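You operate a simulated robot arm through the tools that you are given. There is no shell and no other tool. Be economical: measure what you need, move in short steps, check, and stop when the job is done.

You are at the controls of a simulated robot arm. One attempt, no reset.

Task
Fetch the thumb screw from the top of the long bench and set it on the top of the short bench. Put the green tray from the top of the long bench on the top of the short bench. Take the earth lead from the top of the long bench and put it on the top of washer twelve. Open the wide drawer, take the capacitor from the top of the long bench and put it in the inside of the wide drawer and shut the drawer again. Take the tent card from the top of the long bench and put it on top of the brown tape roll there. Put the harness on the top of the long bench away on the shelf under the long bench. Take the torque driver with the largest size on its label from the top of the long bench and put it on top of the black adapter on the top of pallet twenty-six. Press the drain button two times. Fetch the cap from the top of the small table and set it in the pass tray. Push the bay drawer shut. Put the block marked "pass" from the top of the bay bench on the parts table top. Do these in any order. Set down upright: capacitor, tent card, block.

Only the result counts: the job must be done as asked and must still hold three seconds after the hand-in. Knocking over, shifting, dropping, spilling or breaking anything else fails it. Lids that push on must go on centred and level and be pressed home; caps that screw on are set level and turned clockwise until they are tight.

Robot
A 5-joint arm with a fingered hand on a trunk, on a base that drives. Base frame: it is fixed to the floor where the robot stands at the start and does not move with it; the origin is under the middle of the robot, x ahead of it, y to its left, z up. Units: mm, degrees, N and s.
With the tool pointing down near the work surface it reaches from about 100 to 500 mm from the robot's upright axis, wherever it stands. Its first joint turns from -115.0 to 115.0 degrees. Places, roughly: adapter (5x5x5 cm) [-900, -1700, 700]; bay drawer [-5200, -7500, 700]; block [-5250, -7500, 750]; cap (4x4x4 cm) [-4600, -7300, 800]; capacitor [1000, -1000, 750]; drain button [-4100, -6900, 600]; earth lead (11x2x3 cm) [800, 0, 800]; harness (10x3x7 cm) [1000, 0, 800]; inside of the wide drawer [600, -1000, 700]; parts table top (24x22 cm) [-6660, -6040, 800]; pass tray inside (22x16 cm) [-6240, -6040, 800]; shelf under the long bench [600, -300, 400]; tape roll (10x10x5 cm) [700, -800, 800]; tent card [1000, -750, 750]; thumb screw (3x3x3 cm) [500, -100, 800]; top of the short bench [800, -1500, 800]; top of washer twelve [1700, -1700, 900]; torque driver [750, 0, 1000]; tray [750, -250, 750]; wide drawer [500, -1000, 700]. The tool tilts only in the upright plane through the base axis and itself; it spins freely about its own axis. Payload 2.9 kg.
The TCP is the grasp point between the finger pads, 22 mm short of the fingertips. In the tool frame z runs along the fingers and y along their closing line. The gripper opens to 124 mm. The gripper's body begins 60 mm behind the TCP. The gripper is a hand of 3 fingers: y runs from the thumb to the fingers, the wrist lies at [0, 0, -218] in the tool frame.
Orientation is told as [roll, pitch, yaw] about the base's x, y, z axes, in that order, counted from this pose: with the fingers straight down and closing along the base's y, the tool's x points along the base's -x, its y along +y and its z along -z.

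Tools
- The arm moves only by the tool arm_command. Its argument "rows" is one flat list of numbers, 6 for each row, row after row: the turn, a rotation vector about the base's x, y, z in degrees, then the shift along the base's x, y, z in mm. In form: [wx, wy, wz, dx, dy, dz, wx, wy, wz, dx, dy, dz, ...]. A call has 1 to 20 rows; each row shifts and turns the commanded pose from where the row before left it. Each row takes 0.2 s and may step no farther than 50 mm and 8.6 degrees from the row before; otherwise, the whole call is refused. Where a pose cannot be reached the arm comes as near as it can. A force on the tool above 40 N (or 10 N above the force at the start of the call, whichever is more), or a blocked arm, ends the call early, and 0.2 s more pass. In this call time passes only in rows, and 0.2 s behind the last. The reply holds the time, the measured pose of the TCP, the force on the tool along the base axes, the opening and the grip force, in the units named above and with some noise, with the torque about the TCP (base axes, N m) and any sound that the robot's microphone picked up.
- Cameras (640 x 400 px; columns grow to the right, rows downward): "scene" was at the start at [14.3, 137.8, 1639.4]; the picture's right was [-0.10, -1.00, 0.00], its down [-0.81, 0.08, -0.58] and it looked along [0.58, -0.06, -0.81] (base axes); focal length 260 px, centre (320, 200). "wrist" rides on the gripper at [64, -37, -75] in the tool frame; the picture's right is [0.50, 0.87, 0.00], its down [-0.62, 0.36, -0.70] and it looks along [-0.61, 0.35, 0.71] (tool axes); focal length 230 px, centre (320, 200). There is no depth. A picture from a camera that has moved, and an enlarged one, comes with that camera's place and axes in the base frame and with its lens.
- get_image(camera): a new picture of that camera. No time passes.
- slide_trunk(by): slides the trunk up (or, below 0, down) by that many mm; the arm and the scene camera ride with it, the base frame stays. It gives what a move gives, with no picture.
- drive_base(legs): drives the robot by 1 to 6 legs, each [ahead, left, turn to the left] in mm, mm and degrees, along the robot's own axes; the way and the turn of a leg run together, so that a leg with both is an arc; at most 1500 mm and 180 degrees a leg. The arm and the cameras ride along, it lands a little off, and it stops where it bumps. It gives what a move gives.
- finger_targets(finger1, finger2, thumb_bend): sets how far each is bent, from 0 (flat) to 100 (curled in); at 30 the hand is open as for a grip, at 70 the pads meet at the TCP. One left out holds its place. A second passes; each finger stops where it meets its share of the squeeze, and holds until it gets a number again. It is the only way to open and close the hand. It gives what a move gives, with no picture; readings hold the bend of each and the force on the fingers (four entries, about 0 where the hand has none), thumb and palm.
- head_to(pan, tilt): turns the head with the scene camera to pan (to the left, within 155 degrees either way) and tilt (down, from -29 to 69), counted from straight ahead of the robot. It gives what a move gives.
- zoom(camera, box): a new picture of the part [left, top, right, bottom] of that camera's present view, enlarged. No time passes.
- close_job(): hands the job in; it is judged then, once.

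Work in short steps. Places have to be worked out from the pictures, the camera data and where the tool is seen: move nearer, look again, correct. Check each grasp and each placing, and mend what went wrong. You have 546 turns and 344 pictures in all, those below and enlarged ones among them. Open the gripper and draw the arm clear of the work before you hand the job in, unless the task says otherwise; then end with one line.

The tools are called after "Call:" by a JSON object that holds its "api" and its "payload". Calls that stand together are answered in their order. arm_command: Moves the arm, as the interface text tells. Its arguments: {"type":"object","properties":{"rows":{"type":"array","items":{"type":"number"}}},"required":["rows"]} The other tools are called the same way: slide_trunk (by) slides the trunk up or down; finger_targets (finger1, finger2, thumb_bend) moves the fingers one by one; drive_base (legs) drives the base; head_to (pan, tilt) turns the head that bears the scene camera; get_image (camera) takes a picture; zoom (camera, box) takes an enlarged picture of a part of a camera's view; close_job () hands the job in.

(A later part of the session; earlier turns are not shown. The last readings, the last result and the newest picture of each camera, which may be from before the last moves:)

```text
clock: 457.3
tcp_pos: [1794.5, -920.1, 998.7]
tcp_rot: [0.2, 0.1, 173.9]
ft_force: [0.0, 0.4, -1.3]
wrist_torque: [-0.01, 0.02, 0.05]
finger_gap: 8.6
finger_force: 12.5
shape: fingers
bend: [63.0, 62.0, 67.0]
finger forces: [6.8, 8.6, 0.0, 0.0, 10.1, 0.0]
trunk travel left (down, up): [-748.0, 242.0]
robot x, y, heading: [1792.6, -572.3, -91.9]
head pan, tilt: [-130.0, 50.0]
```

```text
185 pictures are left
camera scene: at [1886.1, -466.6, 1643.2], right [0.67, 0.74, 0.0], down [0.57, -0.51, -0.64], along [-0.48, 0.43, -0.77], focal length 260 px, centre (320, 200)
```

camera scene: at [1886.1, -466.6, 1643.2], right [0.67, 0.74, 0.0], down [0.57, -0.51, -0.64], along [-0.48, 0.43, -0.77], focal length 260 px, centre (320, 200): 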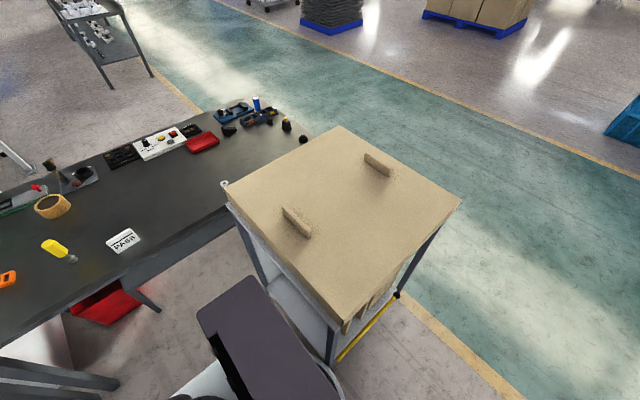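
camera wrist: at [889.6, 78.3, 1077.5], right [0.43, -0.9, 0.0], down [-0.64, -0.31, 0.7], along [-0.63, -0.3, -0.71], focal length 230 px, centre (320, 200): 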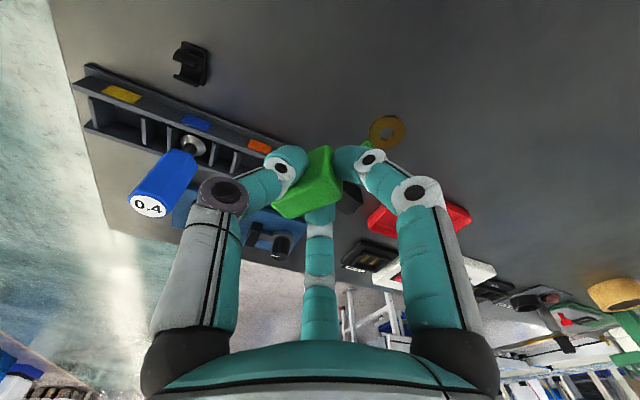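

The rear of the robot touched the cart's leg lightly. I move away forward and position in front of the washer.

Call:
{"api": "drive_base", "payload": {"legs": [[150, 0, 0], [310, -90, 2]]}}

Call:
{"api": "head_to", "payload": {"pan": -130, "tilt": 50}}

Call:
{"api": "get_image", "payload": {"camera": "scene"}}

```text
clock: 460.5
tcp_pos: [1697.1, -1382.1, 997.7]
tcp_rot: [0.2, 0.0, 175.5]
ft_force: [-0.2, -0.3, -0.2]
wrist_torque: [0.01, -0.01, -0.01]
finger_gap: 8.5
finger_force: 12.7
shape: fingers
bend: [63.0, 62.0, 67.0]
finger forces: [6.9, 8.6, 0.0, 0.0, 10.1, 0.1]
trunk travel left (down, up): [-748.0, 242.0]
robot x, y, heading: [1686.7, -1034.1, -90.6]
head pan, tilt: [-130.0, 50.0]
```

```text
clock: 461.1
tcp_pos: [1697.4, -1382.4, 998.1]
tcp_rot: [0.2, -0.1, 175.4]
ft_force: [-0.2, 1.1, -0.5]
wrist_torque: [-0.01, -0.01, 0.04]
finger_gap: 8.8
finger_force: 12.8
shape: fingers
bend: [63.0, 62.0, 67.0]
finger forces: [6.9, 8.6, 0.0, 0.1, 10.1, 0.0]
trunk travel left (down, up): [-748.0, 242.0]
robot x, y, heading: [1689.0, -1035.3, -90.6]
head pan, tilt: [-130.0, 50.0]
```

```text
184 pictures are left
camera scene: at [1776.6, -926.8, 1643.2], right [0.65, 0.76, 0.0], down [0.58, -0.5, -0.64], along [-0.49, 0.42, -0.77], focal length 260 px, centre (320, 200)
```

scene: 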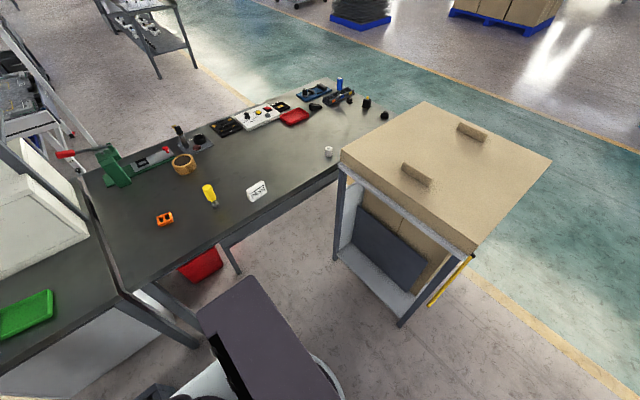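

The cart looks in place. Now look at the washer top.

Call:
{"api": "head_to", "payload": {"pan": 0, "tilt": 50}}

Call:
{"api": "get_image", "payload": {"camera": "scene"}}

Call:
{"api": "get_image", "payload": {"camera": "wrist"}}

```text
clock: 463.2
tcp_pos: [1699.1, -1381.2, 1000.2]
tcp_rot: [0.3, 0.0, 175.5]
ft_force: [-0.6, -0.4, -0.6]
wrist_torque: [-0.01, 0.01, 0.0]
finger_gap: 8.5
finger_force: 12.6
shape: fingers
bend: [63.0, 62.0, 67.0]
finger forces: [6.8, 8.7, 0.1, 0.0, 10.2, 0.0]
trunk travel left (down, up): [-748.0, 242.0]
robot x, y, heading: [1690.1, -1033.1, -90.4]
head pan, tilt: [0.0, 50.0]
```

```text
183 pictures are left
camera scene: at [1834.4, -1053.5, 1643.2], right [-1.0, 0.01, 0.0], down [0.01, 0.77, -0.64], along [-0.01, -0.64, -0.77], focal length 260 px, centre (320, 200)
```

scene: 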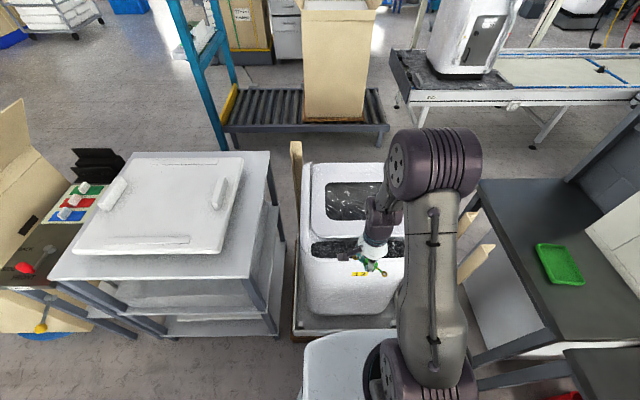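

```text
182 pictures are left
camera wrist: at [1763.9, -1349.2, 1074.6], right [0.43, -0.9, 0.0], down [-0.64, -0.3, 0.7], along [-0.63, -0.3, -0.71], focal length 230 px, centre (320, 200)
```

wrist: 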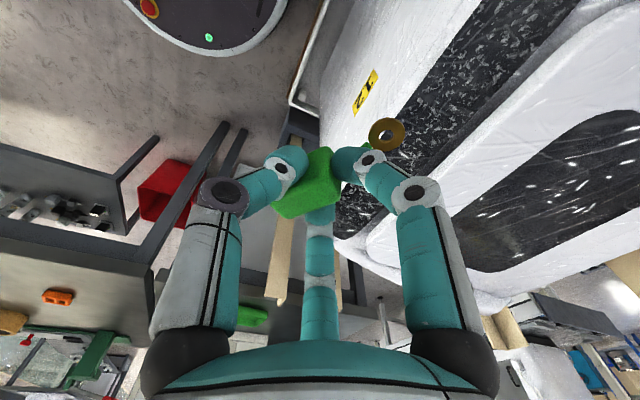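

Washer top is about z 800–850 with the lid behind the dark strip. I drive 75 mm closer and move over the flat white part.

Call:
{"api": "drive_base", "payload": {"legs": [[75, 0, 0.4]]}}

Call:
{"api": "arm_command", "payload": {"rows": [0, 0, 0, 5, -35, 0, 0, 0, 0, 5, -35, 0, 0, 0, 0, 5, -35, 0, 0, 0, 0, 5, -30, 0]}}

Call:
{"api": "get_image", "payload": {"camera": "scene"}}

Call:
{"api": "get_image", "payload": {"camera": "wrist"}}

```text
clock: 464.2
tcp_pos: [1699.6, -1459.6, 999.3]
tcp_rot: [0.3, -0.1, 175.9]
ft_force: [0.6, -1.5, -0.5]
wrist_torque: [0.01, 0.03, -0.03]
finger_gap: 8.6
finger_force: 12.4
shape: fingers
bend: [63.0, 62.0, 67.0]
finger forces: [6.9, 8.6, 0.0, 0.0, 10.2, 0.0]
trunk travel left (down, up): [-748.0, 242.0]
robot x, y, heading: [1684.4, -1108.9, -90.2]
head pan, tilt: [0.0, 50.0]
```

```text
clock: 465.2
tcp_pos: [1718.8, -1593.9, 996.4]
tcp_rot: [0.1, 0.0, 175.9]
ft_force: [0.0, 0.0, 0.0]
wrist_torque: [0.03, -0.04, 0.02]
finger_gap: 7.9
finger_force: 12.6
shape: fingers
bend: [63.0, 62.0, 67.0]
finger forces: [6.6, 8.7, 0.0, 0.0, 10.0, 0.0]
trunk travel left (down, up): [-748.0, 242.0]
robot x, y, heading: [1685.2, -1111.8, -90.2]
head pan, tilt: [0.0, 50.0]
```

```text
181 pictures are left
camera scene: at [1834.4, -1130.5, 1643.1], right [-1.0, 0.0, 0.0], down [0.0, 0.77, -0.64], along [0.0, -0.64, -0.77], focal length 260 px, centre (320, 200)
```

scene: 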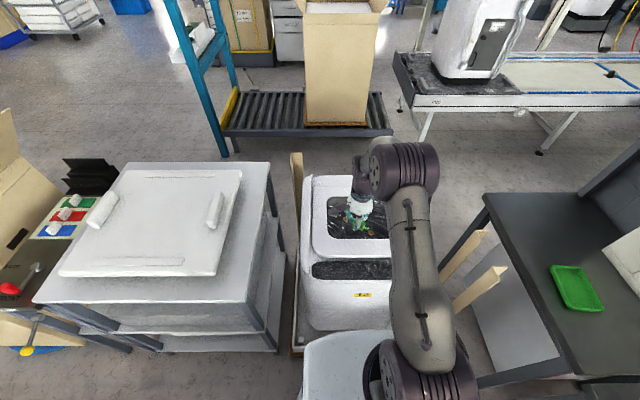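

```text
180 pictures are left
camera wrist: at [1784.3, -1561.2, 1072.6], right [0.44, -0.9, 0.0], down [-0.64, -0.31, 0.7], along [-0.63, -0.31, -0.71], focal length 230 px, centre (320, 200)
```

wrist: 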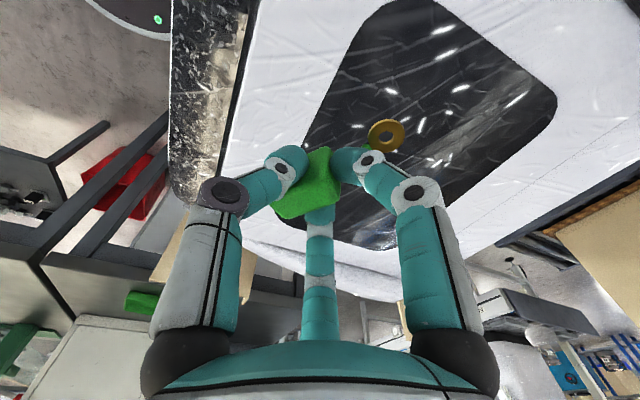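

The lead is over the lid. Lower in guarded steps.

Call:
{"api": "arm_command", "payload": {"rows": [0, 0, 0, 0, 0, -20, 0, 0, 0, 0, 0, -15, 0, 0, 0, 0, 0, -10, 0, 0, 0, 0, 0, -8, 0, 0, 0, 0, 0, -6, 0, 0, 0, 0, 0, -6, 0, 0, 0, 0, 0, -6]}}

Call:
{"api": "get_image", "payload": {"camera": "wrist"}}

```text
clock: 466.8
tcp_pos: [1719.7, -1593.9, 927.0]
tcp_rot: [0.2, 0.1, 175.9]
ft_force: [0.4, 1.4, 0.1]
wrist_torque: [-0.04, 0.02, -0.02]
finger_gap: 8.0
finger_force: 13.2
shape: fingers
bend: [64.0, 62.0, 67.0]
finger forces: [6.6, 8.7, 0.0, 0.0, 10.0, 0.0]
trunk travel left (down, up): [-748.0, 242.0]
robot x, y, heading: [1688.9, -1110.6, -90.1]
head pan, tilt: [0.0, 50.0]
```

```text
179 pictures are left
camera wrist: at [1785.8, -1560.8, 1002.7], right [0.44, -0.9, 0.0], down [-0.64, -0.31, 0.7], along [-0.63, -0.31, -0.71], focal length 230 px, centre (320, 200)
```

wrist: 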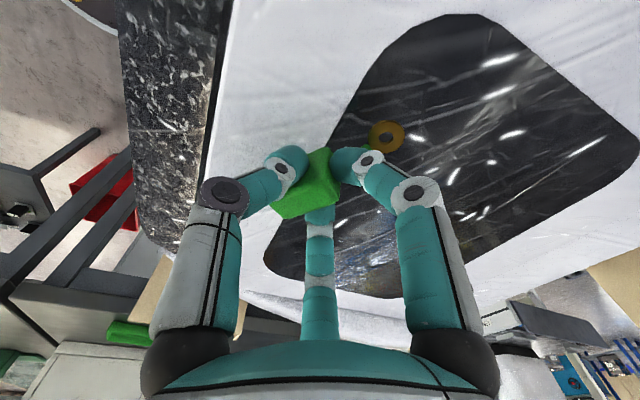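

Continue lowering.

Call:
{"api": "arm_command", "payload": {"rows": [0, 0, 0, 0, 0, -8, 0, 0, 0, 0, 0, -6, 0, 0, 0, 0, 0, -6, 0, 0, 0, 0, 0, -5, 0, 0, 0, 0, 0, -5, 0, 0, 0, 0, 0, -4, 0, 0, 0, 0, 0, -4, 0, 0, 0, 0, 0, -4]}}

Call:
{"api": "get_image", "payload": {"camera": "wrist"}}

```text
clock: 467.9
tcp_pos: [1721.6, -1592.4, 905.1]
tcp_rot: [0.7, 0.1, 176.0]
ft_force: [4.1, 2.8, 22.9]
wrist_torque: [0.12, 0.0, 0.01]
finger_gap: 6.4
finger_force: 18.9
shape: fingers
bend: [73.0, 59.0, 66.0]
finger forces: [8.5, 11.3, 0.0, 0.0, 17.9, 0.0]
trunk travel left (down, up): [-748.0, 242.0]
robot x, y, heading: [1686.9, -1113.0, -90.1]
head pan, tilt: [0.0, 50.0]
stopped in row 5: the force on the tool passed its limit at 48 N (the readings are from after the stop); the commanded pose is now the measured one
```

```text
178 pictures are left
camera wrist: at [1786.4, -1559.3, 981.4], right [0.44, -0.9, 0.01], down [-0.64, -0.3, 0.71], along [-0.63, -0.32, -0.71], focal length 230 px, centre (320, 200)
```

wrist: 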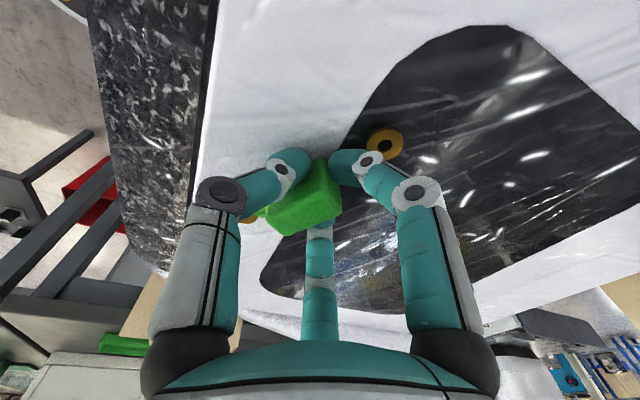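

Contact with the lid. Ease up 3 mm and release.

Call:
{"api": "arm_command", "payload": {"rows": [0, 0, 0, 0, 0, 3]}}

Call:
{"api": "finger_targets", "payload": {"finger1": 52, "finger2": 52, "thumb_bend": 52}}

Call:
{"api": "get_image", "payload": {"camera": "wrist"}}

```text
clock: 468.4
tcp_pos: [1719.9, -1591.7, 907.2]
tcp_rot: [0.4, -0.1, 175.9]
ft_force: [1.5, -0.8, 6.5]
wrist_torque: [-0.01, 0.02, 0.03]
finger_gap: 6.2
finger_force: 14.5
shape: fingers
bend: [73.0, 60.0, 67.0]
finger forces: [7.2, 10.5, 0.0, 0.0, 11.8, 0.0]
trunk travel left (down, up): [-748.0, 242.0]
robot x, y, heading: [1688.3, -1112.5, -90.0]
head pan, tilt: [0.0, 50.0]
```

```text
clock: 469.4
tcp_pos: [1719.6, -1593.2, 909.6]
tcp_rot: [0.7, 0.1, 175.9]
ft_force: [0.5, -6.5, 30.8]
wrist_torque: [-0.04, 0.02, -0.04]
finger_gap: 31.1
finger_force: 15.2
shape: fingers
bend: [55.0, 55.0, 56.0]
finger forces: [7.9, 9.1, 0.1, 0.1, 13.9, 0.0]
trunk travel left (down, up): [-748.0, 242.0]
robot x, y, heading: [1687.8, -1113.4, -90.1]
head pan, tilt: [0.0, 50.0]
```

```text
177 pictures are left
camera wrist: at [1785.5, -1558.9, 984.7], right [0.44, -0.9, 0.01], down [-0.64, -0.3, 0.7], along [-0.63, -0.32, -0.71], focal length 230 px, centre (320, 200)
```

wrist: 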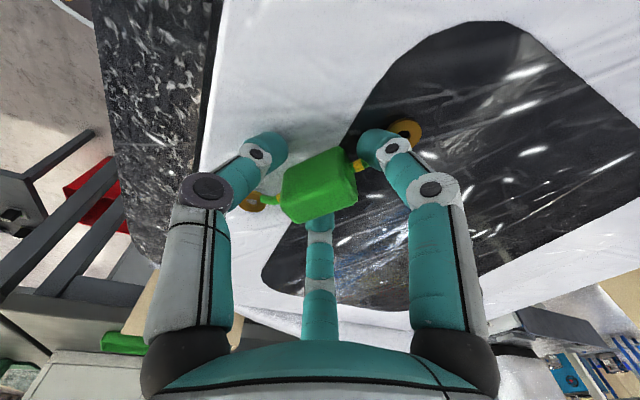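

Fingertips press on the lid; raise and check that the lead stays.

Call:
{"api": "arm_command", "payload": {"rows": [0, 0, 0, 0, 0, 6, 0, 0, 0, 0, 0, 10, 0, 0, 0, 0, 0, 30, 0, 0, 0, 0, 0, 45]}}

Call:
{"api": "get_image", "payload": {"camera": "wrist"}}

```text
clock: 470.4
tcp_pos: [1719.9, -1592.9, 1000.0]
tcp_rot: [0.4, 0.2, 175.9]
ft_force: [-0.7, 0.8, 0.0]
wrist_torque: [0.0, -0.01, 0.01]
finger_gap: 43.4
finger_force: 0.1
shape: fingers
bend: [52.0, 52.0, 52.0]
finger forces: [0.0, 0.0, 0.0, 0.0, 0.1, 0.0]
trunk travel left (down, up): [-748.0, 242.0]
robot x, y, heading: [1687.4, -1108.0, -90.2]
head pan, tilt: [0.0, 50.0]
```

```text
176 pictures are left
camera wrist: at [1785.5, -1558.3, 1075.4], right [0.44, -0.9, 0.01], down [-0.64, -0.31, 0.7], along [-0.63, -0.31, -0.71], focal length 230 px, centre (320, 200)
```

wrist: 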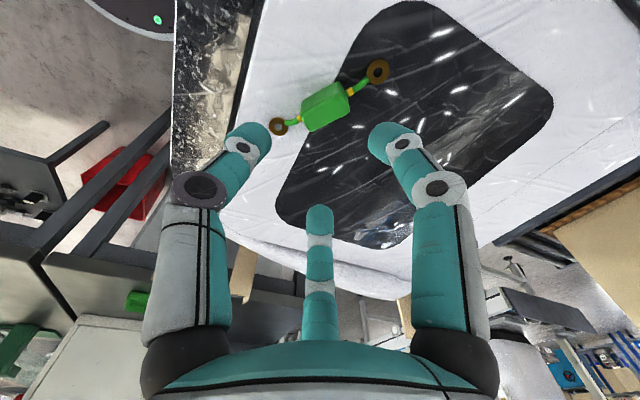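

Earth lead lies on washer 12. Now the tent card: retract, back off and turn toward the bench back.

Call:
{"api": "arm_command", "payload": {"rows": [0, 0, 0, 0, 40, 0, 0, 0, 0, 0, 40, 0, 0, 0, 0, 0, 40, 0, 0, 0, 0, 0, 35, 0]}}

Call:
{"api": "drive_base", "payload": {"legs": [[-390, 0, 0], [0, 0, -90], [220, 0, 0]]}}

Call:
{"api": "head_to", "payload": {"pan": -5, "tilt": 52}}

Call:
{"api": "get_image", "payload": {"camera": "scene"}}

```text
clock: 471.4
tcp_pos: [1718.3, -1436.3, 996.8]
tcp_rot: [0.6, 0.0, 175.9]
ft_force: [-0.1, -0.1, 0.7]
wrist_torque: [0.01, 0.01, 0.0]
finger_gap: 43.9
finger_force: 0.0
shape: fingers
bend: [52.0, 52.0, 52.0]
finger forces: [0.0, 0.0, 0.0, 0.0, 0.0, 0.0]
trunk travel left (down, up): [-748.0, 242.0]
robot x, y, heading: [1688.0, -1111.6, -90.2]
head pan, tilt: [0.0, 50.0]
```

```text
clock: 479.0
tcp_pos: [1142.2, -714.7, 995.9]
tcp_rot: [0.4, 0.1, 82.6]
ft_force: [-0.3, -0.4, -0.7]
wrist_torque: [0.02, -0.02, 0.04]
finger_gap: 43.7
finger_force: 0.1
shape: fingers
bend: [52.0, 52.0, 52.0]
finger forces: [0.1, 0.0, 0.0, 0.0, 0.1, 0.1]
trunk travel left (down, up): [-748.0, 242.0]
robot x, y, heading: [1469.0, -702.0, 176.4]
head pan, tilt: [0.0, 50.0]
```

```text
clock: 479.7
tcp_pos: [1140.5, -715.7, 996.4]
tcp_rot: [0.4, 0.1, 82.6]
ft_force: [-0.2, 0.2, 1.1]
wrist_torque: [0.03, -0.03, -0.01]
finger_gap: 43.7
finger_force: 0.0
shape: fingers
bend: [52.0, 52.0, 52.0]
finger forces: [0.1, 0.0, 0.0, 0.1, 0.1, 0.1]
trunk travel left (down, up): [-748.0, 242.0]
robot x, y, heading: [1471.7, -703.2, 176.4]
head pan, tilt: [-5.0, 52.0]
```

```text
175 pictures are left
camera scene: at [1446.9, -840.8, 1640.5], right [0.15, 0.99, 0.0], down [0.78, -0.12, -0.62], along [-0.61, 0.09, -0.79], focal length 260 px, centre (320, 200)
```

scene: 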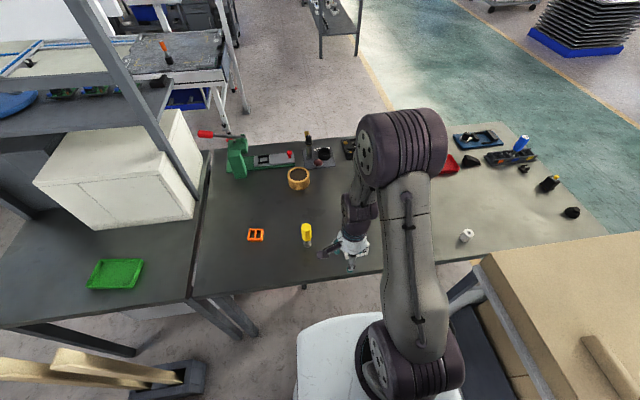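

Tent card is hidden behind the hand; use the wrist camera.

Call:
{"api": "get_image", "payload": {"camera": "wrist"}}

```text
174 pictures are left
camera wrist: at [1169.4, -782.7, 1071.8], right [-0.92, -0.38, 0.01], down [-0.27, 0.66, 0.7], along [-0.27, 0.65, -0.71], focal length 230 px, centre (320, 200)
```

wrist: 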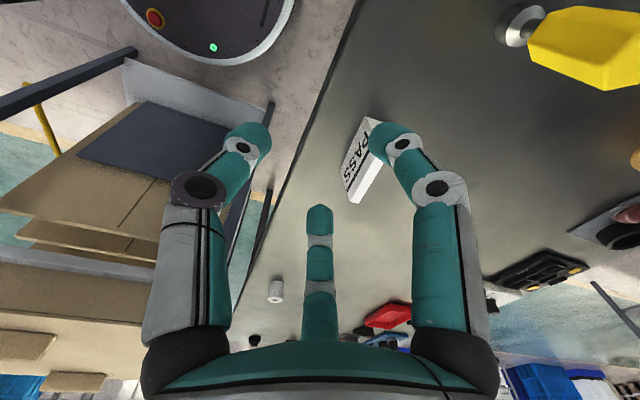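

I zoom on the card to see its shape.

Call:
{"api": "zoom", "payload": {"camera": "wrist", "box": [300, 90, 460, 230]}}

```text
2.86 times, centred on (380, 160) of wrist
camera zoom: at [1169.4, -782.7, 1071.8], right [-0.92, -0.38, 0.01], down [-0.27, 0.66, 0.7], along [-0.27, 0.65, -0.71], focal length 657 px, centre (149, 314)
```

zoom: 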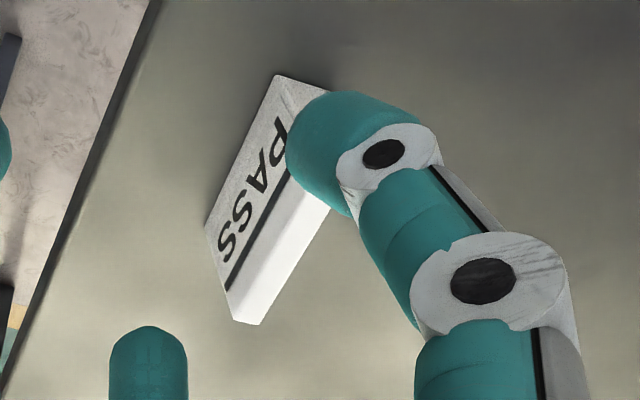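

The card is a wedge, ridge along y at about (1057,-660), 75 mm long, top z≈880. Move above it with the fingers closing along x.

Call:
{"api": "finger_targets", "payload": {"finger1": 44, "finger2": 44, "thumb_bend": 44}}

Call:
{"api": "arm_command", "payload": {"rows": [0, 0, 4, -28, 18.3, 0, 0, 0, 4, -28, 18.3, 0, 0, 0, 4, -28, 18.3, -10]}}

Call:
{"api": "get_image", "payload": {"camera": "wrist"}}

```text
clock: 480.7
tcp_pos: [1140.5, -714.6, 997.2]
tcp_rot: [0.4, 0.1, 82.6]
ft_force: [0.4, -0.1, -0.4]
wrist_torque: [-0.03, 0.02, -0.03]
finger_gap: 65.7
finger_force: 0.1
shape: fingers
bend: [44.0, 44.0, 44.0]
finger forces: [0.0, 0.0, 0.0, 0.1, 0.0, 0.1]
trunk travel left (down, up): [-748.0, 242.0]
robot x, y, heading: [1467.3, -706.7, 176.6]
head pan, tilt: [-5.0, 52.0]
```

```text
clock: 481.5
tcp_pos: [1054.7, -660.0, 984.7]
tcp_rot: [0.3, 0.0, 94.7]
ft_force: [0.1, -0.2, 0.5]
wrist_torque: [-0.03, -0.02, 0.0]
finger_gap: 65.8
finger_force: 0.1
shape: fingers
bend: [44.0, 44.0, 44.0]
finger forces: [0.0, 0.0, 0.1, 0.1, 0.0, 0.0]
trunk travel left (down, up): [-748.0, 242.0]
robot x, y, heading: [1470.8, -703.7, 176.7]
head pan, tilt: [-5.0, 52.0]
```

```text
172 pictures are left
camera wrist: at [1097.7, -718.9, 1060.1], right [-0.82, -0.57, 0.0], down [-0.4, 0.59, 0.7], along [-0.4, 0.58, -0.71], focal length 230 px, centre (320, 200)
```

wrist: 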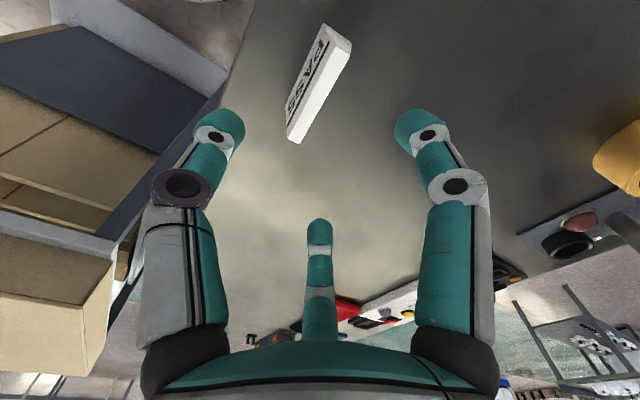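

Ridge center (1061,-661). Align and descend.

Call:
{"api": "arm_command", "payload": {"rows": [0, 0, 3, 5, -1, -30, 0, 0, 0, 0, 0, -40]}}

Call:
{"api": "get_image", "payload": {"camera": "wrist"}}

```text
clock: 482.1
tcp_pos: [1061.7, -659.1, 917.0]
tcp_rot: [0.3, -0.1, 97.5]
ft_force: [0.9, 0.1, 0.0]
wrist_torque: [0.0, 0.01, 0.01]
finger_gap: 65.9
finger_force: 0.0
shape: fingers
bend: [44.0, 44.0, 44.0]
finger forces: [0.1, 0.0, 0.0, 0.1, 0.0, 0.0]
trunk travel left (down, up): [-748.0, 242.0]
robot x, y, heading: [1474.8, -702.8, 176.6]
head pan, tilt: [-5.0, 52.0]
```

```text
171 pictures are left
camera wrist: at [1106.8, -717.6, 992.3], right [-0.79, -0.61, 0.0], down [-0.43, 0.56, 0.7], along [-0.43, 0.56, -0.71], focal length 230 px, centre (320, 200)
```

wrist: 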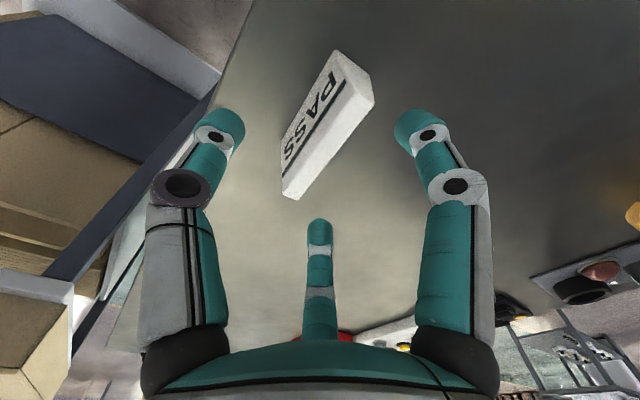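

Aligned. Open a bit wider so the two fingers clear the wedge, then descend to 864.

Call:
{"api": "finger_targets", "payload": {"finger1": 36, "finger2": 36, "thumb_bend": 38}}

Call:
{"api": "arm_command", "payload": {"rows": [0, 0, 0, -2, -2, -25, 0, 0, 0, 0, 0, -20, 0, 0, 0, 0, 0, -8]}}

Call:
{"api": "get_image", "payload": {"camera": "wrist"}}

```text
clock: 483.1
tcp_pos: [1062.0, -658.4, 916.1]
tcp_rot: [0.4, 0.0, 97.6]
ft_force: [-0.4, -0.3, 0.2]
wrist_torque: [0.01, -0.02, -0.01]
finger_gap: 84.8
finger_force: 0.1
shape: fingers
bend: [36.0, 36.0, 38.0]
finger forces: [0.1, 0.1, 0.1, 0.0, 0.1, 0.1]
trunk travel left (down, up): [-748.0, 242.0]
robot x, y, heading: [1469.0, -703.0, 176.4]
head pan, tilt: [-5.0, 52.0]
```

```text
clock: 483.9
tcp_pos: [1061.4, -663.1, 862.5]
tcp_rot: [0.4, -0.1, 97.6]
ft_force: [0.1, 0.1, -0.4]
wrist_torque: [0.06, -0.02, 0.0]
finger_gap: 84.9
finger_force: 0.0
shape: fingers
bend: [36.0, 36.0, 38.0]
finger forces: [0.0, 0.0, 0.0, 0.1, 0.0, 0.0]
trunk travel left (down, up): [-748.0, 242.0]
robot x, y, heading: [1470.5, -701.6, 176.7]
head pan, tilt: [-5.0, 52.0]
```

```text
170 pictures are left
camera wrist: at [1105.6, -721.1, 938.1], right [-0.79, -0.61, 0.01], down [-0.43, 0.56, 0.71], along [-0.43, 0.56, -0.71], focal length 230 px, centre (320, 200)
```

wrist: 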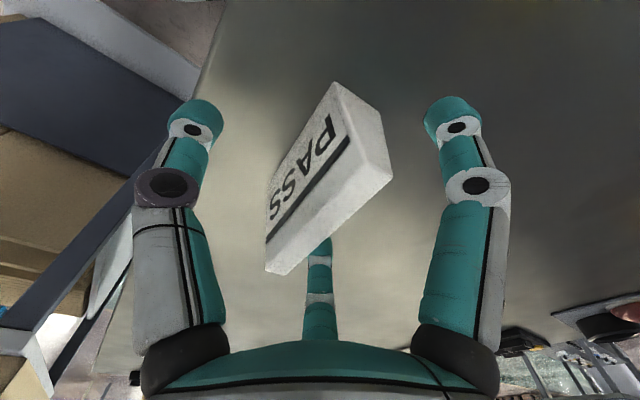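

The card is between thumb and fingers. Close.

Call:
{"api": "finger_targets", "payload": {"finger1": 75, "finger2": 75, "thumb_bend": 75}}

Call:
{"api": "get_image", "payload": {"camera": "wrist"}}

```text
clock: 484.9
tcp_pos: [1061.6, -662.2, 863.2]
tcp_rot: [0.4, 0.0, 97.5]
ft_force: [0.0, -0.1, -0.5]
wrist_torque: [0.0, 0.02, 0.0]
finger_gap: 20.9
finger_force: 15.5
shape: fingers
bend: [60.0, 60.0, 63.0]
finger forces: [7.8, 7.8, 0.0, 0.1, 15.6, 0.1]
trunk travel left (down, up): [-748.0, 242.0]
robot x, y, heading: [1468.2, -702.6, 176.7]
head pan, tilt: [-5.0, 52.0]
```

```text
169 pictures are left
camera wrist: at [1105.7, -721.1, 938.3], right [-0.79, -0.61, 0.01], down [-0.43, 0.56, 0.7], along [-0.43, 0.56, -0.71], focal length 230 px, centre (320, 200)
```

wrist: 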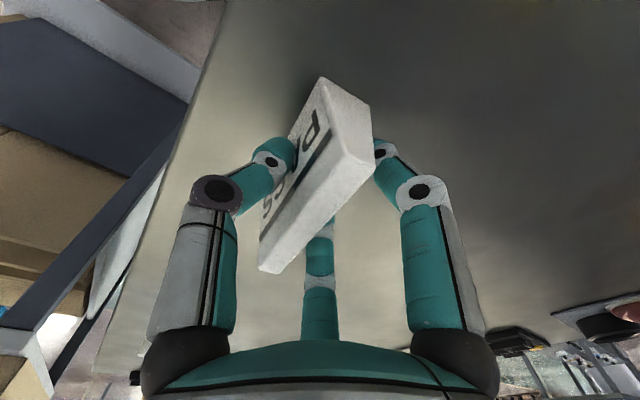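

Gripped evenly (7.8+7.8 vs 15.6 N). Lift slowly and check.

Call:
{"api": "arm_command", "payload": {"rows": [0, 0, 0, 0, 0, 8, 0, 0, 0, 0, 0, 20, 0, 0, 0, 0, 0, 40, 0, 0, 0, 0, 0, 45, 0, 0, 0, 0, 0, 30]}}

Call:
{"api": "get_image", "payload": {"camera": "wrist"}}

```text
clock: 486.1
tcp_pos: [1061.5, -660.2, 1005.8]
tcp_rot: [0.4, -0.2, 97.6]
ft_force: [0.4, 0.1, -1.0]
wrist_torque: [0.04, 0.03, 0.01]
finger_gap: 20.4
finger_force: 16.3
shape: fingers
bend: [61.0, 61.0, 63.0]
finger forces: [8.2, 8.0, 0.1, 0.0, 16.4, 0.0]
trunk travel left (down, up): [-748.0, 242.0]
robot x, y, heading: [1468.1, -702.8, 176.7]
head pan, tilt: [-5.0, 52.0]
```

```text
168 pictures are left
camera wrist: at [1106.0, -718.8, 1081.6], right [-0.79, -0.61, 0.01], down [-0.43, 0.56, 0.7], along [-0.43, 0.56, -0.71], focal length 230 px, centre (320, 200)
```

wrist: 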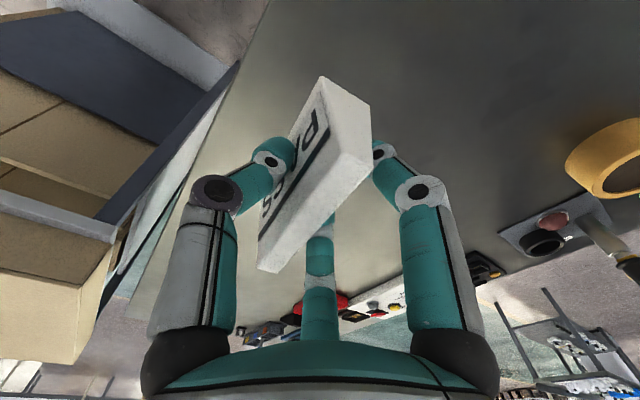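

Held upright. Drive around to the front again.

Call:
{"api": "drive_base", "payload": {"legs": [[-1030, 0, 2], [0, -1500, 0]]}}

```text
clock: 498.6
tcp_pos: [2114.3, 796.8, 1006.2]
tcp_rot: [0.4, 0.0, 100.9]
ft_force: [0.0, 0.5, -0.1]
wrist_torque: [0.0, 0.02, 0.01]
finger_gap: 20.2
finger_force: 16.1
shape: fingers
bend: [61.0, 61.0, 63.0]
finger forces: [8.2, 8.0, 0.0, 0.1, 16.4, 0.0]
trunk travel left (down, up): [-748.0, 242.0]
robot x, y, heading: [2522.4, 779.0, 179.9]
head pan, tilt: [-5.0, 52.0]
```

Call:
{"api": "drive_base", "payload": {"legs": [[1450, -60, 0], [1430, 0, 0], [0, 0, 178]]}}

```text
clock: 519.9
tcp_pos: [37.5, 787.2, 1006.8]
tcp_rot: [0.3, 0.0, -75.8]
ft_force: [0.1, 0.3, -0.6]
wrist_torque: [0.01, 0.01, 0.01]
finger_gap: 19.6
finger_force: 14.8
shape: fingers
bend: [61.0, 61.0, 63.0]
finger forces: [7.4, 7.2, 0.0, 0.0, 14.7, 0.0]
trunk travel left (down, up): [-748.0, 242.0]
robot x, y, heading: [-370.8, 782.9, 3.0]
head pan, tilt: [-5.0, 52.0]
```

Now drive to in front of the tape roll.

Call:
{"api": "drive_base", "payload": {"legs": [[0, 0, -3], [0, -1300, 0], [0, -270, 0]]}}

Call:
{"api": "head_to", "payload": {"pan": -10, "tilt": 45}}

Call:
{"api": "get_image", "payload": {"camera": "scene"}}

```text
clock: 528.5
tcp_pos: [83.8, -812.5, 1005.8]
tcp_rot: [0.3, -0.2, -75.7]
ft_force: [0.4, -0.5, 0.1]
wrist_torque: [0.0, -0.03, 0.02]
finger_gap: 19.7
finger_force: 14.5
shape: fingers
bend: [61.0, 61.0, 63.0]
finger forces: [7.4, 7.2, 0.1, 0.0, 14.7, 0.0]
trunk travel left (down, up): [-748.0, 242.0]
robot x, y, heading: [-329.3, -819.6, 3.2]
head pan, tilt: [-5.0, 52.0]
```

```text
clock: 529.2
tcp_pos: [83.6, -813.4, 1005.4]
tcp_rot: [0.5, -0.2, -75.7]
ft_force: [-0.4, -0.1, -0.6]
wrist_torque: [0.02, -0.01, 0.02]
finger_gap: 19.7
finger_force: 15.0
shape: fingers
bend: [61.0, 61.0, 63.0]
finger forces: [7.4, 7.3, 0.0, 0.0, 14.7, 0.0]
trunk travel left (down, up): [-748.0, 242.0]
robot x, y, heading: [-326.3, -819.3, 3.1]
head pan, tilt: [-10.0, 45.0]
```

```text
167 pictures are left
camera scene: at [-312.2, -686.7, 1650.1], right [-0.12, -0.99, 0.0], down [-0.7, 0.08, -0.71], along [0.7, -0.08, -0.71], focal length 260 px, centre (320, 200)
```

scene: 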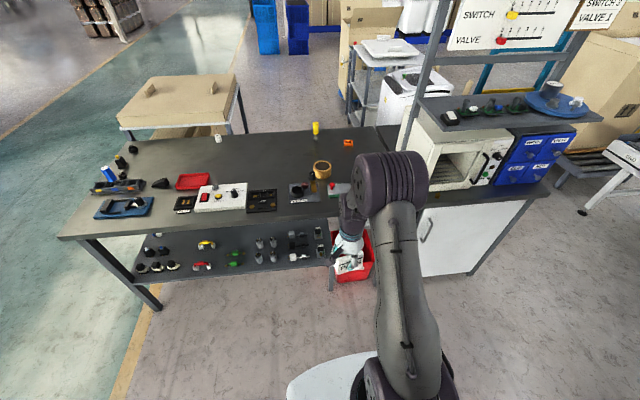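

Tape roll at ≈(681,-810). Raise a bit and drive closer.

Call:
{"api": "slide_trunk", "payload": {"by": 60}}

Call:
{"api": "drive_base", "payload": {"legs": [[470, 20, -3]]}}

Call:
{"api": "get_image", "payload": {"camera": "wrist"}}

Call:
{"api": "get_image", "payload": {"camera": "scene"}}

```text
clock: 530.2
tcp_pos: [83.9, -813.3, 1065.2]
tcp_rot: [0.4, 0.0, -75.7]
ft_force: [-0.5, -0.2, -0.6]
wrist_torque: [-0.02, 0.01, -0.03]
finger_gap: 19.8
finger_force: 14.6
shape: fingers
bend: [61.0, 61.0, 63.0]
finger forces: [7.3, 7.1, 0.0, 0.1, 14.8, 0.0]
trunk travel left (down, up): [-808.0, 182.0]
robot x, y, heading: [-328.7, -819.5, 3.2]
head pan, tilt: [-10.0, 45.0]
```

```text
clock: 533.1
tcp_pos: [563.4, -798.9, 1068.0]
tcp_rot: [0.3, -0.1, -78.6]
ft_force: [-0.5, 0.1, -0.6]
wrist_torque: [0.0, 0.02, 0.0]
finger_gap: 19.7
finger_force: 14.6
shape: fingers
bend: [61.0, 61.0, 63.0]
finger forces: [7.4, 7.1, 0.0, 0.0, 14.8, 0.0]
trunk travel left (down, up): [-808.0, 182.0]
robot x, y, heading: [155.8, -783.1, 0.6]
head pan, tilt: [-10.0, 45.0]
```

```text
166 pictures are left
camera wrist: at [513.5, -743.5, 1141.0], right [0.75, 0.66, 0.01], down [0.47, -0.53, 0.7], along [0.47, -0.53, -0.71], focal length 230 px, centre (320, 200)
```

wrist: 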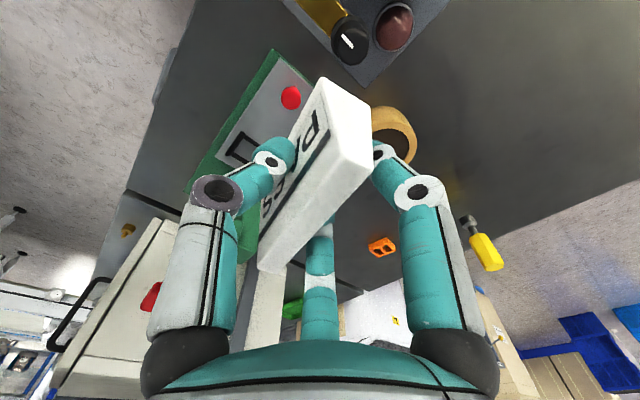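

```text
165 pictures are left
camera scene: at [174.6, -652.9, 1710.1], right [-0.17, -0.99, 0.0], down [-0.7, 0.12, -0.71], along [0.7, -0.12, -0.71], focal length 260 px, centre (320, 200)
```

scene: 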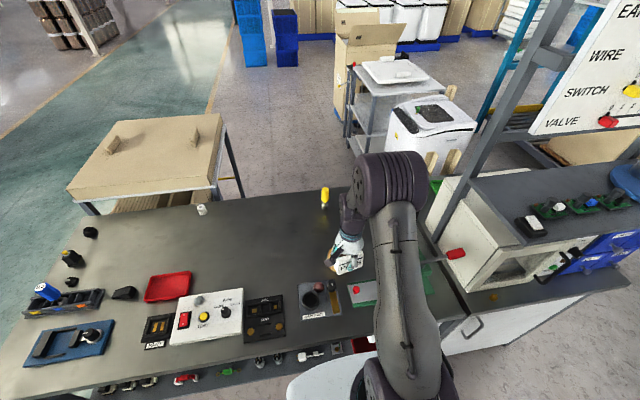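

The roll is hidden by the card; I move the hand aside to measure the roll from the scene camera.

Call:
{"api": "arm_command", "payload": {"rows": [0, 0, 0, -12, 40, 0, 0, 0, 0, -12, 40, 0, 0, 0, 0, -12, 40, 0, 0, 0, 0, -12, 40, 0, 0, 0, 0, -12, 40, 0]}}

Call:
{"api": "zoom", "payload": {"camera": "scene", "box": [270, 190, 430, 310]}}

```text
clock: 534.3
tcp_pos: [500.1, -596.9, 1064.2]
tcp_rot: [0.4, 0.0, -78.6]
ft_force: [0.6, 1.1, 0.0]
wrist_torque: [-0.01, 0.01, -0.03]
finger_gap: 19.4
finger_force: 15.2
shape: fingers
bend: [62.0, 61.0, 63.0]
finger forces: [7.4, 7.2, 0.0, 0.0, 14.9, 0.0]
trunk travel left (down, up): [-808.0, 182.0]
robot x, y, heading: [155.6, -786.2, 0.4]
head pan, tilt: [-10.0, 45.0]
```

```text
3.33 times, centred on (350, 250) of scene
camera zoom: at [174.2, -651.2, 1709.9], right [-0.17, -0.99, 0.0], down [-0.7, 0.12, -0.71], along [0.7, -0.12, -0.71], focal length 867 px, centre (220, 33)
```

zoom: 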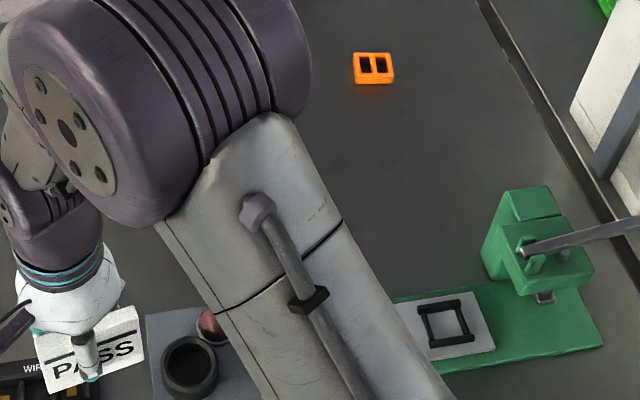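

Call:
{"api": "get_image", "payload": {"camera": "wrist"}}

```text
163 pictures are left
camera wrist: at [451.8, -540.9, 1138.9], right [0.75, 0.66, 0.0], down [0.47, -0.54, 0.7], along [0.47, -0.53, -0.71], focal length 230 px, centre (320, 200)
```

wrist: 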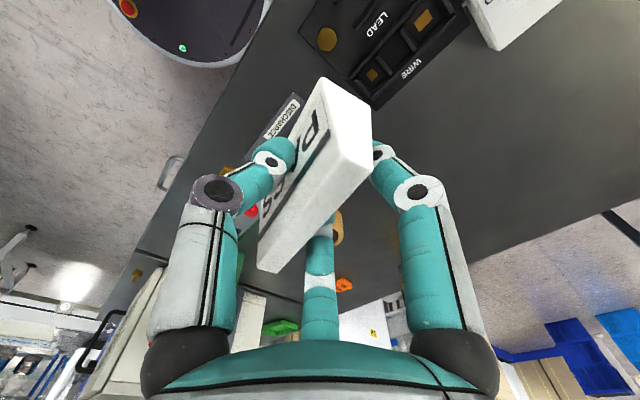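

Swing the arm further left so the scene camera can see the roll.

Call:
{"api": "arm_command", "payload": {"rows": [0, 0, 0, -24, 28, 0, 0, 0, 0, -27, 26, 0, 0, 0, 0, -28, 24, 0, 0, 0, 0, -29, 22, 0, 0, 0, 0, -30, 20, 0]}}

Call:
{"api": "zoom", "payload": {"camera": "scene", "box": [270, 190, 430, 310]}}

```text
clock: 535.5
tcp_pos: [364.7, -478.3, 1065.3]
tcp_rot: [0.1, 0.0, -78.6]
ft_force: [0.7, 0.0, -1.1]
wrist_torque: [0.01, -0.02, -0.02]
finger_gap: 19.2
finger_force: 14.9
shape: fingers
bend: [62.0, 62.0, 63.0]
finger forces: [7.5, 7.3, 0.0, 0.0, 15.0, 0.0]
trunk travel left (down, up): [-808.0, 182.0]
robot x, y, heading: [159.1, -781.7, 0.3]
head pan, tilt: [-10.0, 45.0]
```

```text
3.33 times, centred on (350, 250) of scene
camera zoom: at [173.1, -652.2, 1710.0], right [-0.17, -0.99, 0.0], down [-0.7, 0.12, -0.71], along [0.7, -0.12, -0.71], focal length 867 px, centre (220, 33)
```

zoom: 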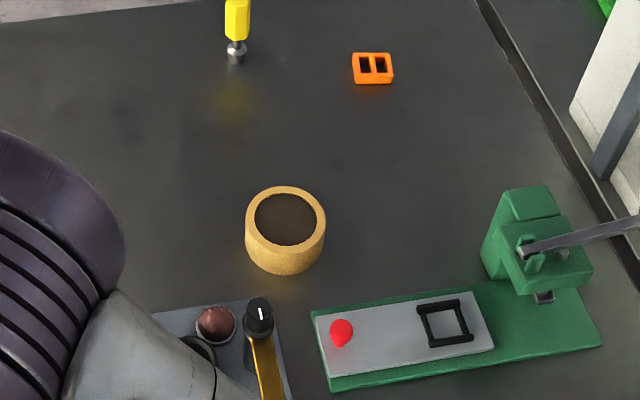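

Roll top center ≈ (694,-814), ring inner radius ≈34. I bring the card over it.

Call:
{"api": "arm_command", "payload": {"rows": [0, 0, 0, 30, -20, 0, 0, 0, 0, 29, -22, 0, 0, 0, 0, 28, -24, 0, 0, 0, 0, 27, -26, 0, 0, 0, 0, 24, -28, 0, 0, 0, 0, 27, -31, 0, 0, 0, 0, 27, -31, 0, 0, 0, 0, 27, -31, 0, 0, 0, 0, 27, -31, 0, 0, 0, 0, 27, -31, 0, 0, 0, 0, 27, -31, 0, 0, 0, 0, 27, -30, 0]}}

Call:
{"api": "slide_trunk", "payload": {"by": -100}}

Call:
{"api": "get_image", "payload": {"camera": "wrist"}}

Call:
{"api": "zoom", "payload": {"camera": "scene", "box": [270, 190, 430, 310]}}

```text
clock: 538.1
tcp_pos: [691.1, -815.7, 1062.5]
tcp_rot: [0.3, 0.0, -78.5]
ft_force: [-0.5, -0.3, -0.3]
wrist_torque: [0.05, 0.0, 0.01]
finger_gap: 18.5
finger_force: 15.3
shape: fingers
bend: [62.0, 62.0, 63.0]
finger forces: [7.8, 7.6, 0.1, 0.0, 15.5, 0.0]
trunk travel left (down, up): [-808.0, 182.0]
robot x, y, heading: [153.1, -781.8, 0.4]
head pan, tilt: [-10.0, 45.0]
```

```text
clock: 539.4
tcp_pos: [691.1, -814.8, 962.1]
tcp_rot: [0.4, -0.1, -78.6]
ft_force: [-0.1, 0.0, -1.5]
wrist_torque: [-0.01, 0.0, 0.01]
finger_gap: 18.4
finger_force: 15.2
shape: fingers
bend: [62.0, 62.0, 63.0]
finger forces: [7.7, 7.5, 0.1, 0.1, 15.6, 0.0]
trunk travel left (down, up): [-708.0, 282.0]
robot x, y, heading: [148.7, -784.5, 0.2]
head pan, tilt: [-10.0, 45.0]
```

```text
161 pictures are left
camera wrist: at [641.1, -758.4, 1037.3], right [0.75, 0.66, 0.01], down [0.47, -0.53, 0.7], along [0.47, -0.53, -0.71], focal length 230 px, centre (320, 200)
```

wrist: 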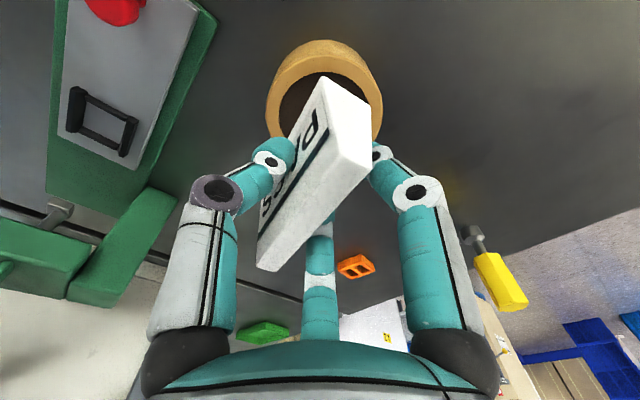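

```text
3.33 times, centred on (350, 250) of scene
camera zoom: at [174.6, -653.0, 1610.1], right [-0.17, -0.99, 0.0], down [-0.7, 0.12, -0.71], along [0.7, -0.12, -0.71], focal length 867 px, centre (220, 33)
```

zoom: 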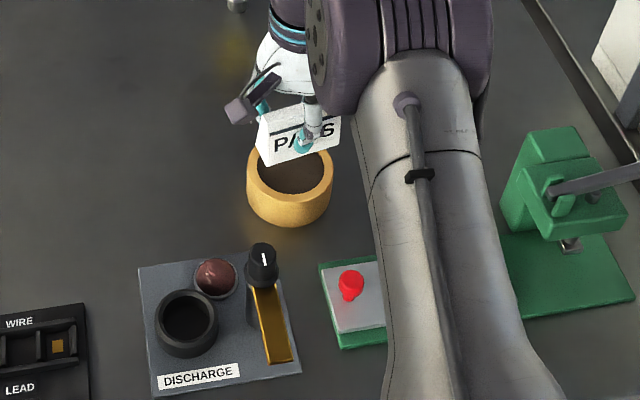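

Aligned within a few mm. Lower in guarded steps.

Call:
{"api": "arm_command", "payload": {"rows": [0, 0, 0, 1, 2, -20, 0, 0, 0, 0, 0, -15, 0, 0, 0, 0, 0, -5, 0, 0, 0, 0, 0, -3, 0, 0, 0, 0, 0, -3, 0, 0, 0, 0, 0, -3, 0, 0, 0, 0, 0, -2, 0, 0, 0, 0, 0, -2]}}

Call:
{"api": "get_image", "payload": {"camera": "wrist"}}

Call:
{"api": "zoom", "payload": {"camera": "scene", "box": [290, 180, 390, 260]}}

```text
clock: 541.2
tcp_pos: [693.4, -813.0, 909.0]
tcp_rot: [0.6, -0.1, -78.6]
ft_force: [1.0, 0.2, 4.0]
wrist_torque: [-0.04, 0.03, 0.04]
finger_gap: 18.2
finger_force: 17.2
shape: fingers
bend: [63.0, 63.0, 63.0]
finger forces: [8.4, 9.4, 0.0, 0.0, 17.0, 0.0]
trunk travel left (down, up): [-708.0, 282.0]
robot x, y, heading: [153.4, -783.7, 0.4]
head pan, tilt: [-10.0, 45.0]
```

```text
159 pictures are left
camera wrist: at [642.4, -756.8, 984.5], right [0.75, 0.66, 0.01], down [0.47, -0.53, 0.71], along [0.47, -0.53, -0.71], focal length 230 px, centre (320, 200)
```

wrist: 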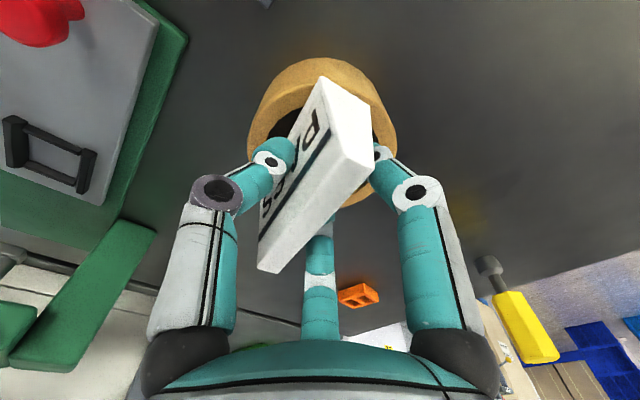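

```text
5.00 times, centred on (340, 220) of scene
camera zoom: at [173.9, -652.8, 1610.2], right [-0.17, -0.99, 0.0], down [-0.7, 0.12, -0.71], along [0.7, -0.12, -0.71], focal length 1300 px, centre (220, 100)
```

zoom: 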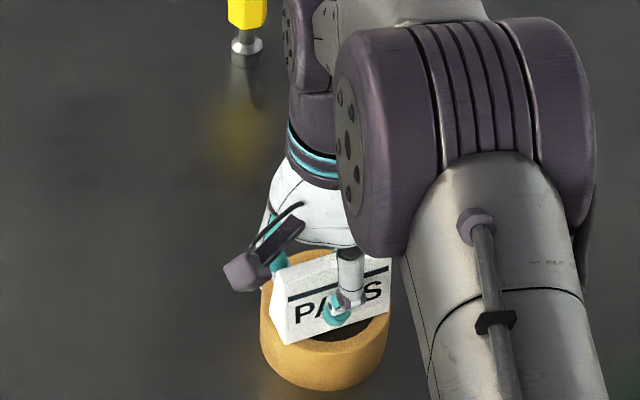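

Contact reached and the card sits centered. Press 2 mm more, then release gently.

Call:
{"api": "arm_command", "payload": {"rows": [0, 0, 0, 0, 0, -1.5]}}

Call:
{"api": "finger_targets", "payload": {"finger1": 55, "finger2": 55, "thumb_bend": 57}}

Call:
{"api": "get_image", "payload": {"camera": "wrist"}}

```text
clock: 541.6
tcp_pos: [692.7, -813.4, 908.4]
tcp_rot: [0.5, -0.1, -78.5]
ft_force: [0.2, -0.5, 9.9]
wrist_torque: [-0.05, 0.11, 0.01]
finger_gap: 17.9
finger_force: 18.8
shape: fingers
bend: [63.0, 63.0, 63.0]
finger forces: [9.3, 9.3, 0.1, 0.0, 18.9, 0.0]
trunk travel left (down, up): [-708.0, 282.0]
robot x, y, heading: [153.0, -782.7, 0.1]
head pan, tilt: [-10.0, 45.0]
```

```text
clock: 542.6
tcp_pos: [692.7, -813.3, 906.7]
tcp_rot: [0.4, -0.1, -78.6]
ft_force: [0.6, 0.0, 0.5]
wrist_torque: [0.0, -0.02, -0.02]
finger_gap: 33.9
finger_force: 0.0
shape: fingers
bend: [55.0, 55.0, 56.0]
finger forces: [0.0, 0.0, 0.1, 0.1, 0.0, 0.1]
trunk travel left (down, up): [-708.0, 282.0]
robot x, y, heading: [151.2, -783.1, 0.5]
head pan, tilt: [-10.0, 45.0]
```

```text
157 pictures are left
camera wrist: at [642.9, -757.3, 982.6], right [0.75, 0.66, 0.01], down [0.47, -0.53, 0.71], along [0.47, -0.53, -0.71], focal length 230 px, centre (320, 200)
```

wrist: 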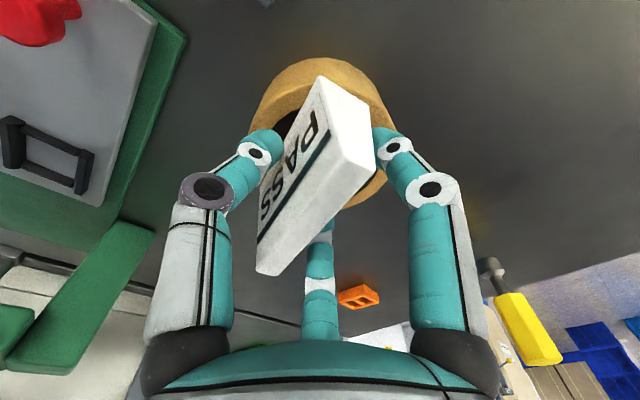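

Released and stable. Open wider, then rise straight up.

Call:
{"api": "finger_targets", "payload": {"finger1": 42, "finger2": 42, "thumb_bend": 44}}

Call:
{"api": "slide_trunk", "payload": {"by": 130}}

Call:
{"api": "get_image", "payload": {"camera": "wrist"}}

```text
clock: 543.6
tcp_pos: [692.6, -814.4, 907.4]
tcp_rot: [0.3, -0.1, -78.6]
ft_force: [0.3, 0.4, 1.0]
wrist_torque: [-0.03, 0.05, -0.01]
finger_gap: 68.6
finger_force: 0.0
shape: fingers
bend: [42.0, 42.0, 44.0]
finger forces: [0.1, 0.1, 0.0, 0.2, 0.1, 0.1]
trunk travel left (down, up): [-708.0, 282.0]
robot x, y, heading: [153.9, -782.2, 0.3]
head pan, tilt: [-10.0, 45.0]
```

```text
clock: 545.2
tcp_pos: [692.2, -814.2, 1037.0]
tcp_rot: [0.4, -0.1, -78.6]
ft_force: [-0.2, 0.4, 0.6]
wrist_torque: [-0.03, -0.01, 0.0]
finger_gap: 68.6
finger_force: 0.1
shape: fingers
bend: [42.0, 42.0, 44.0]
finger forces: [0.0, 0.0, 0.0, 0.0, 0.1, 0.1]
trunk travel left (down, up): [-838.0, 152.0]
robot x, y, heading: [149.3, -787.5, 0.0]
head pan, tilt: [-10.0, 45.0]
```

```text
156 pictures are left
camera wrist: at [643.0, -757.3, 1112.5], right [0.75, 0.66, 0.0], down [0.47, -0.53, 0.7], along [0.47, -0.53, -0.71], focal length 230 px, centre (320, 200)
```

wrist: 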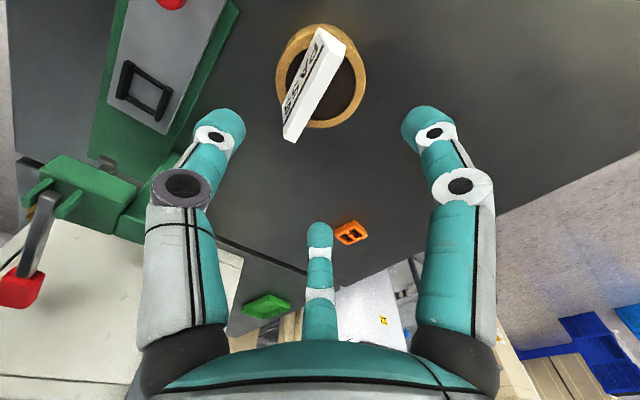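

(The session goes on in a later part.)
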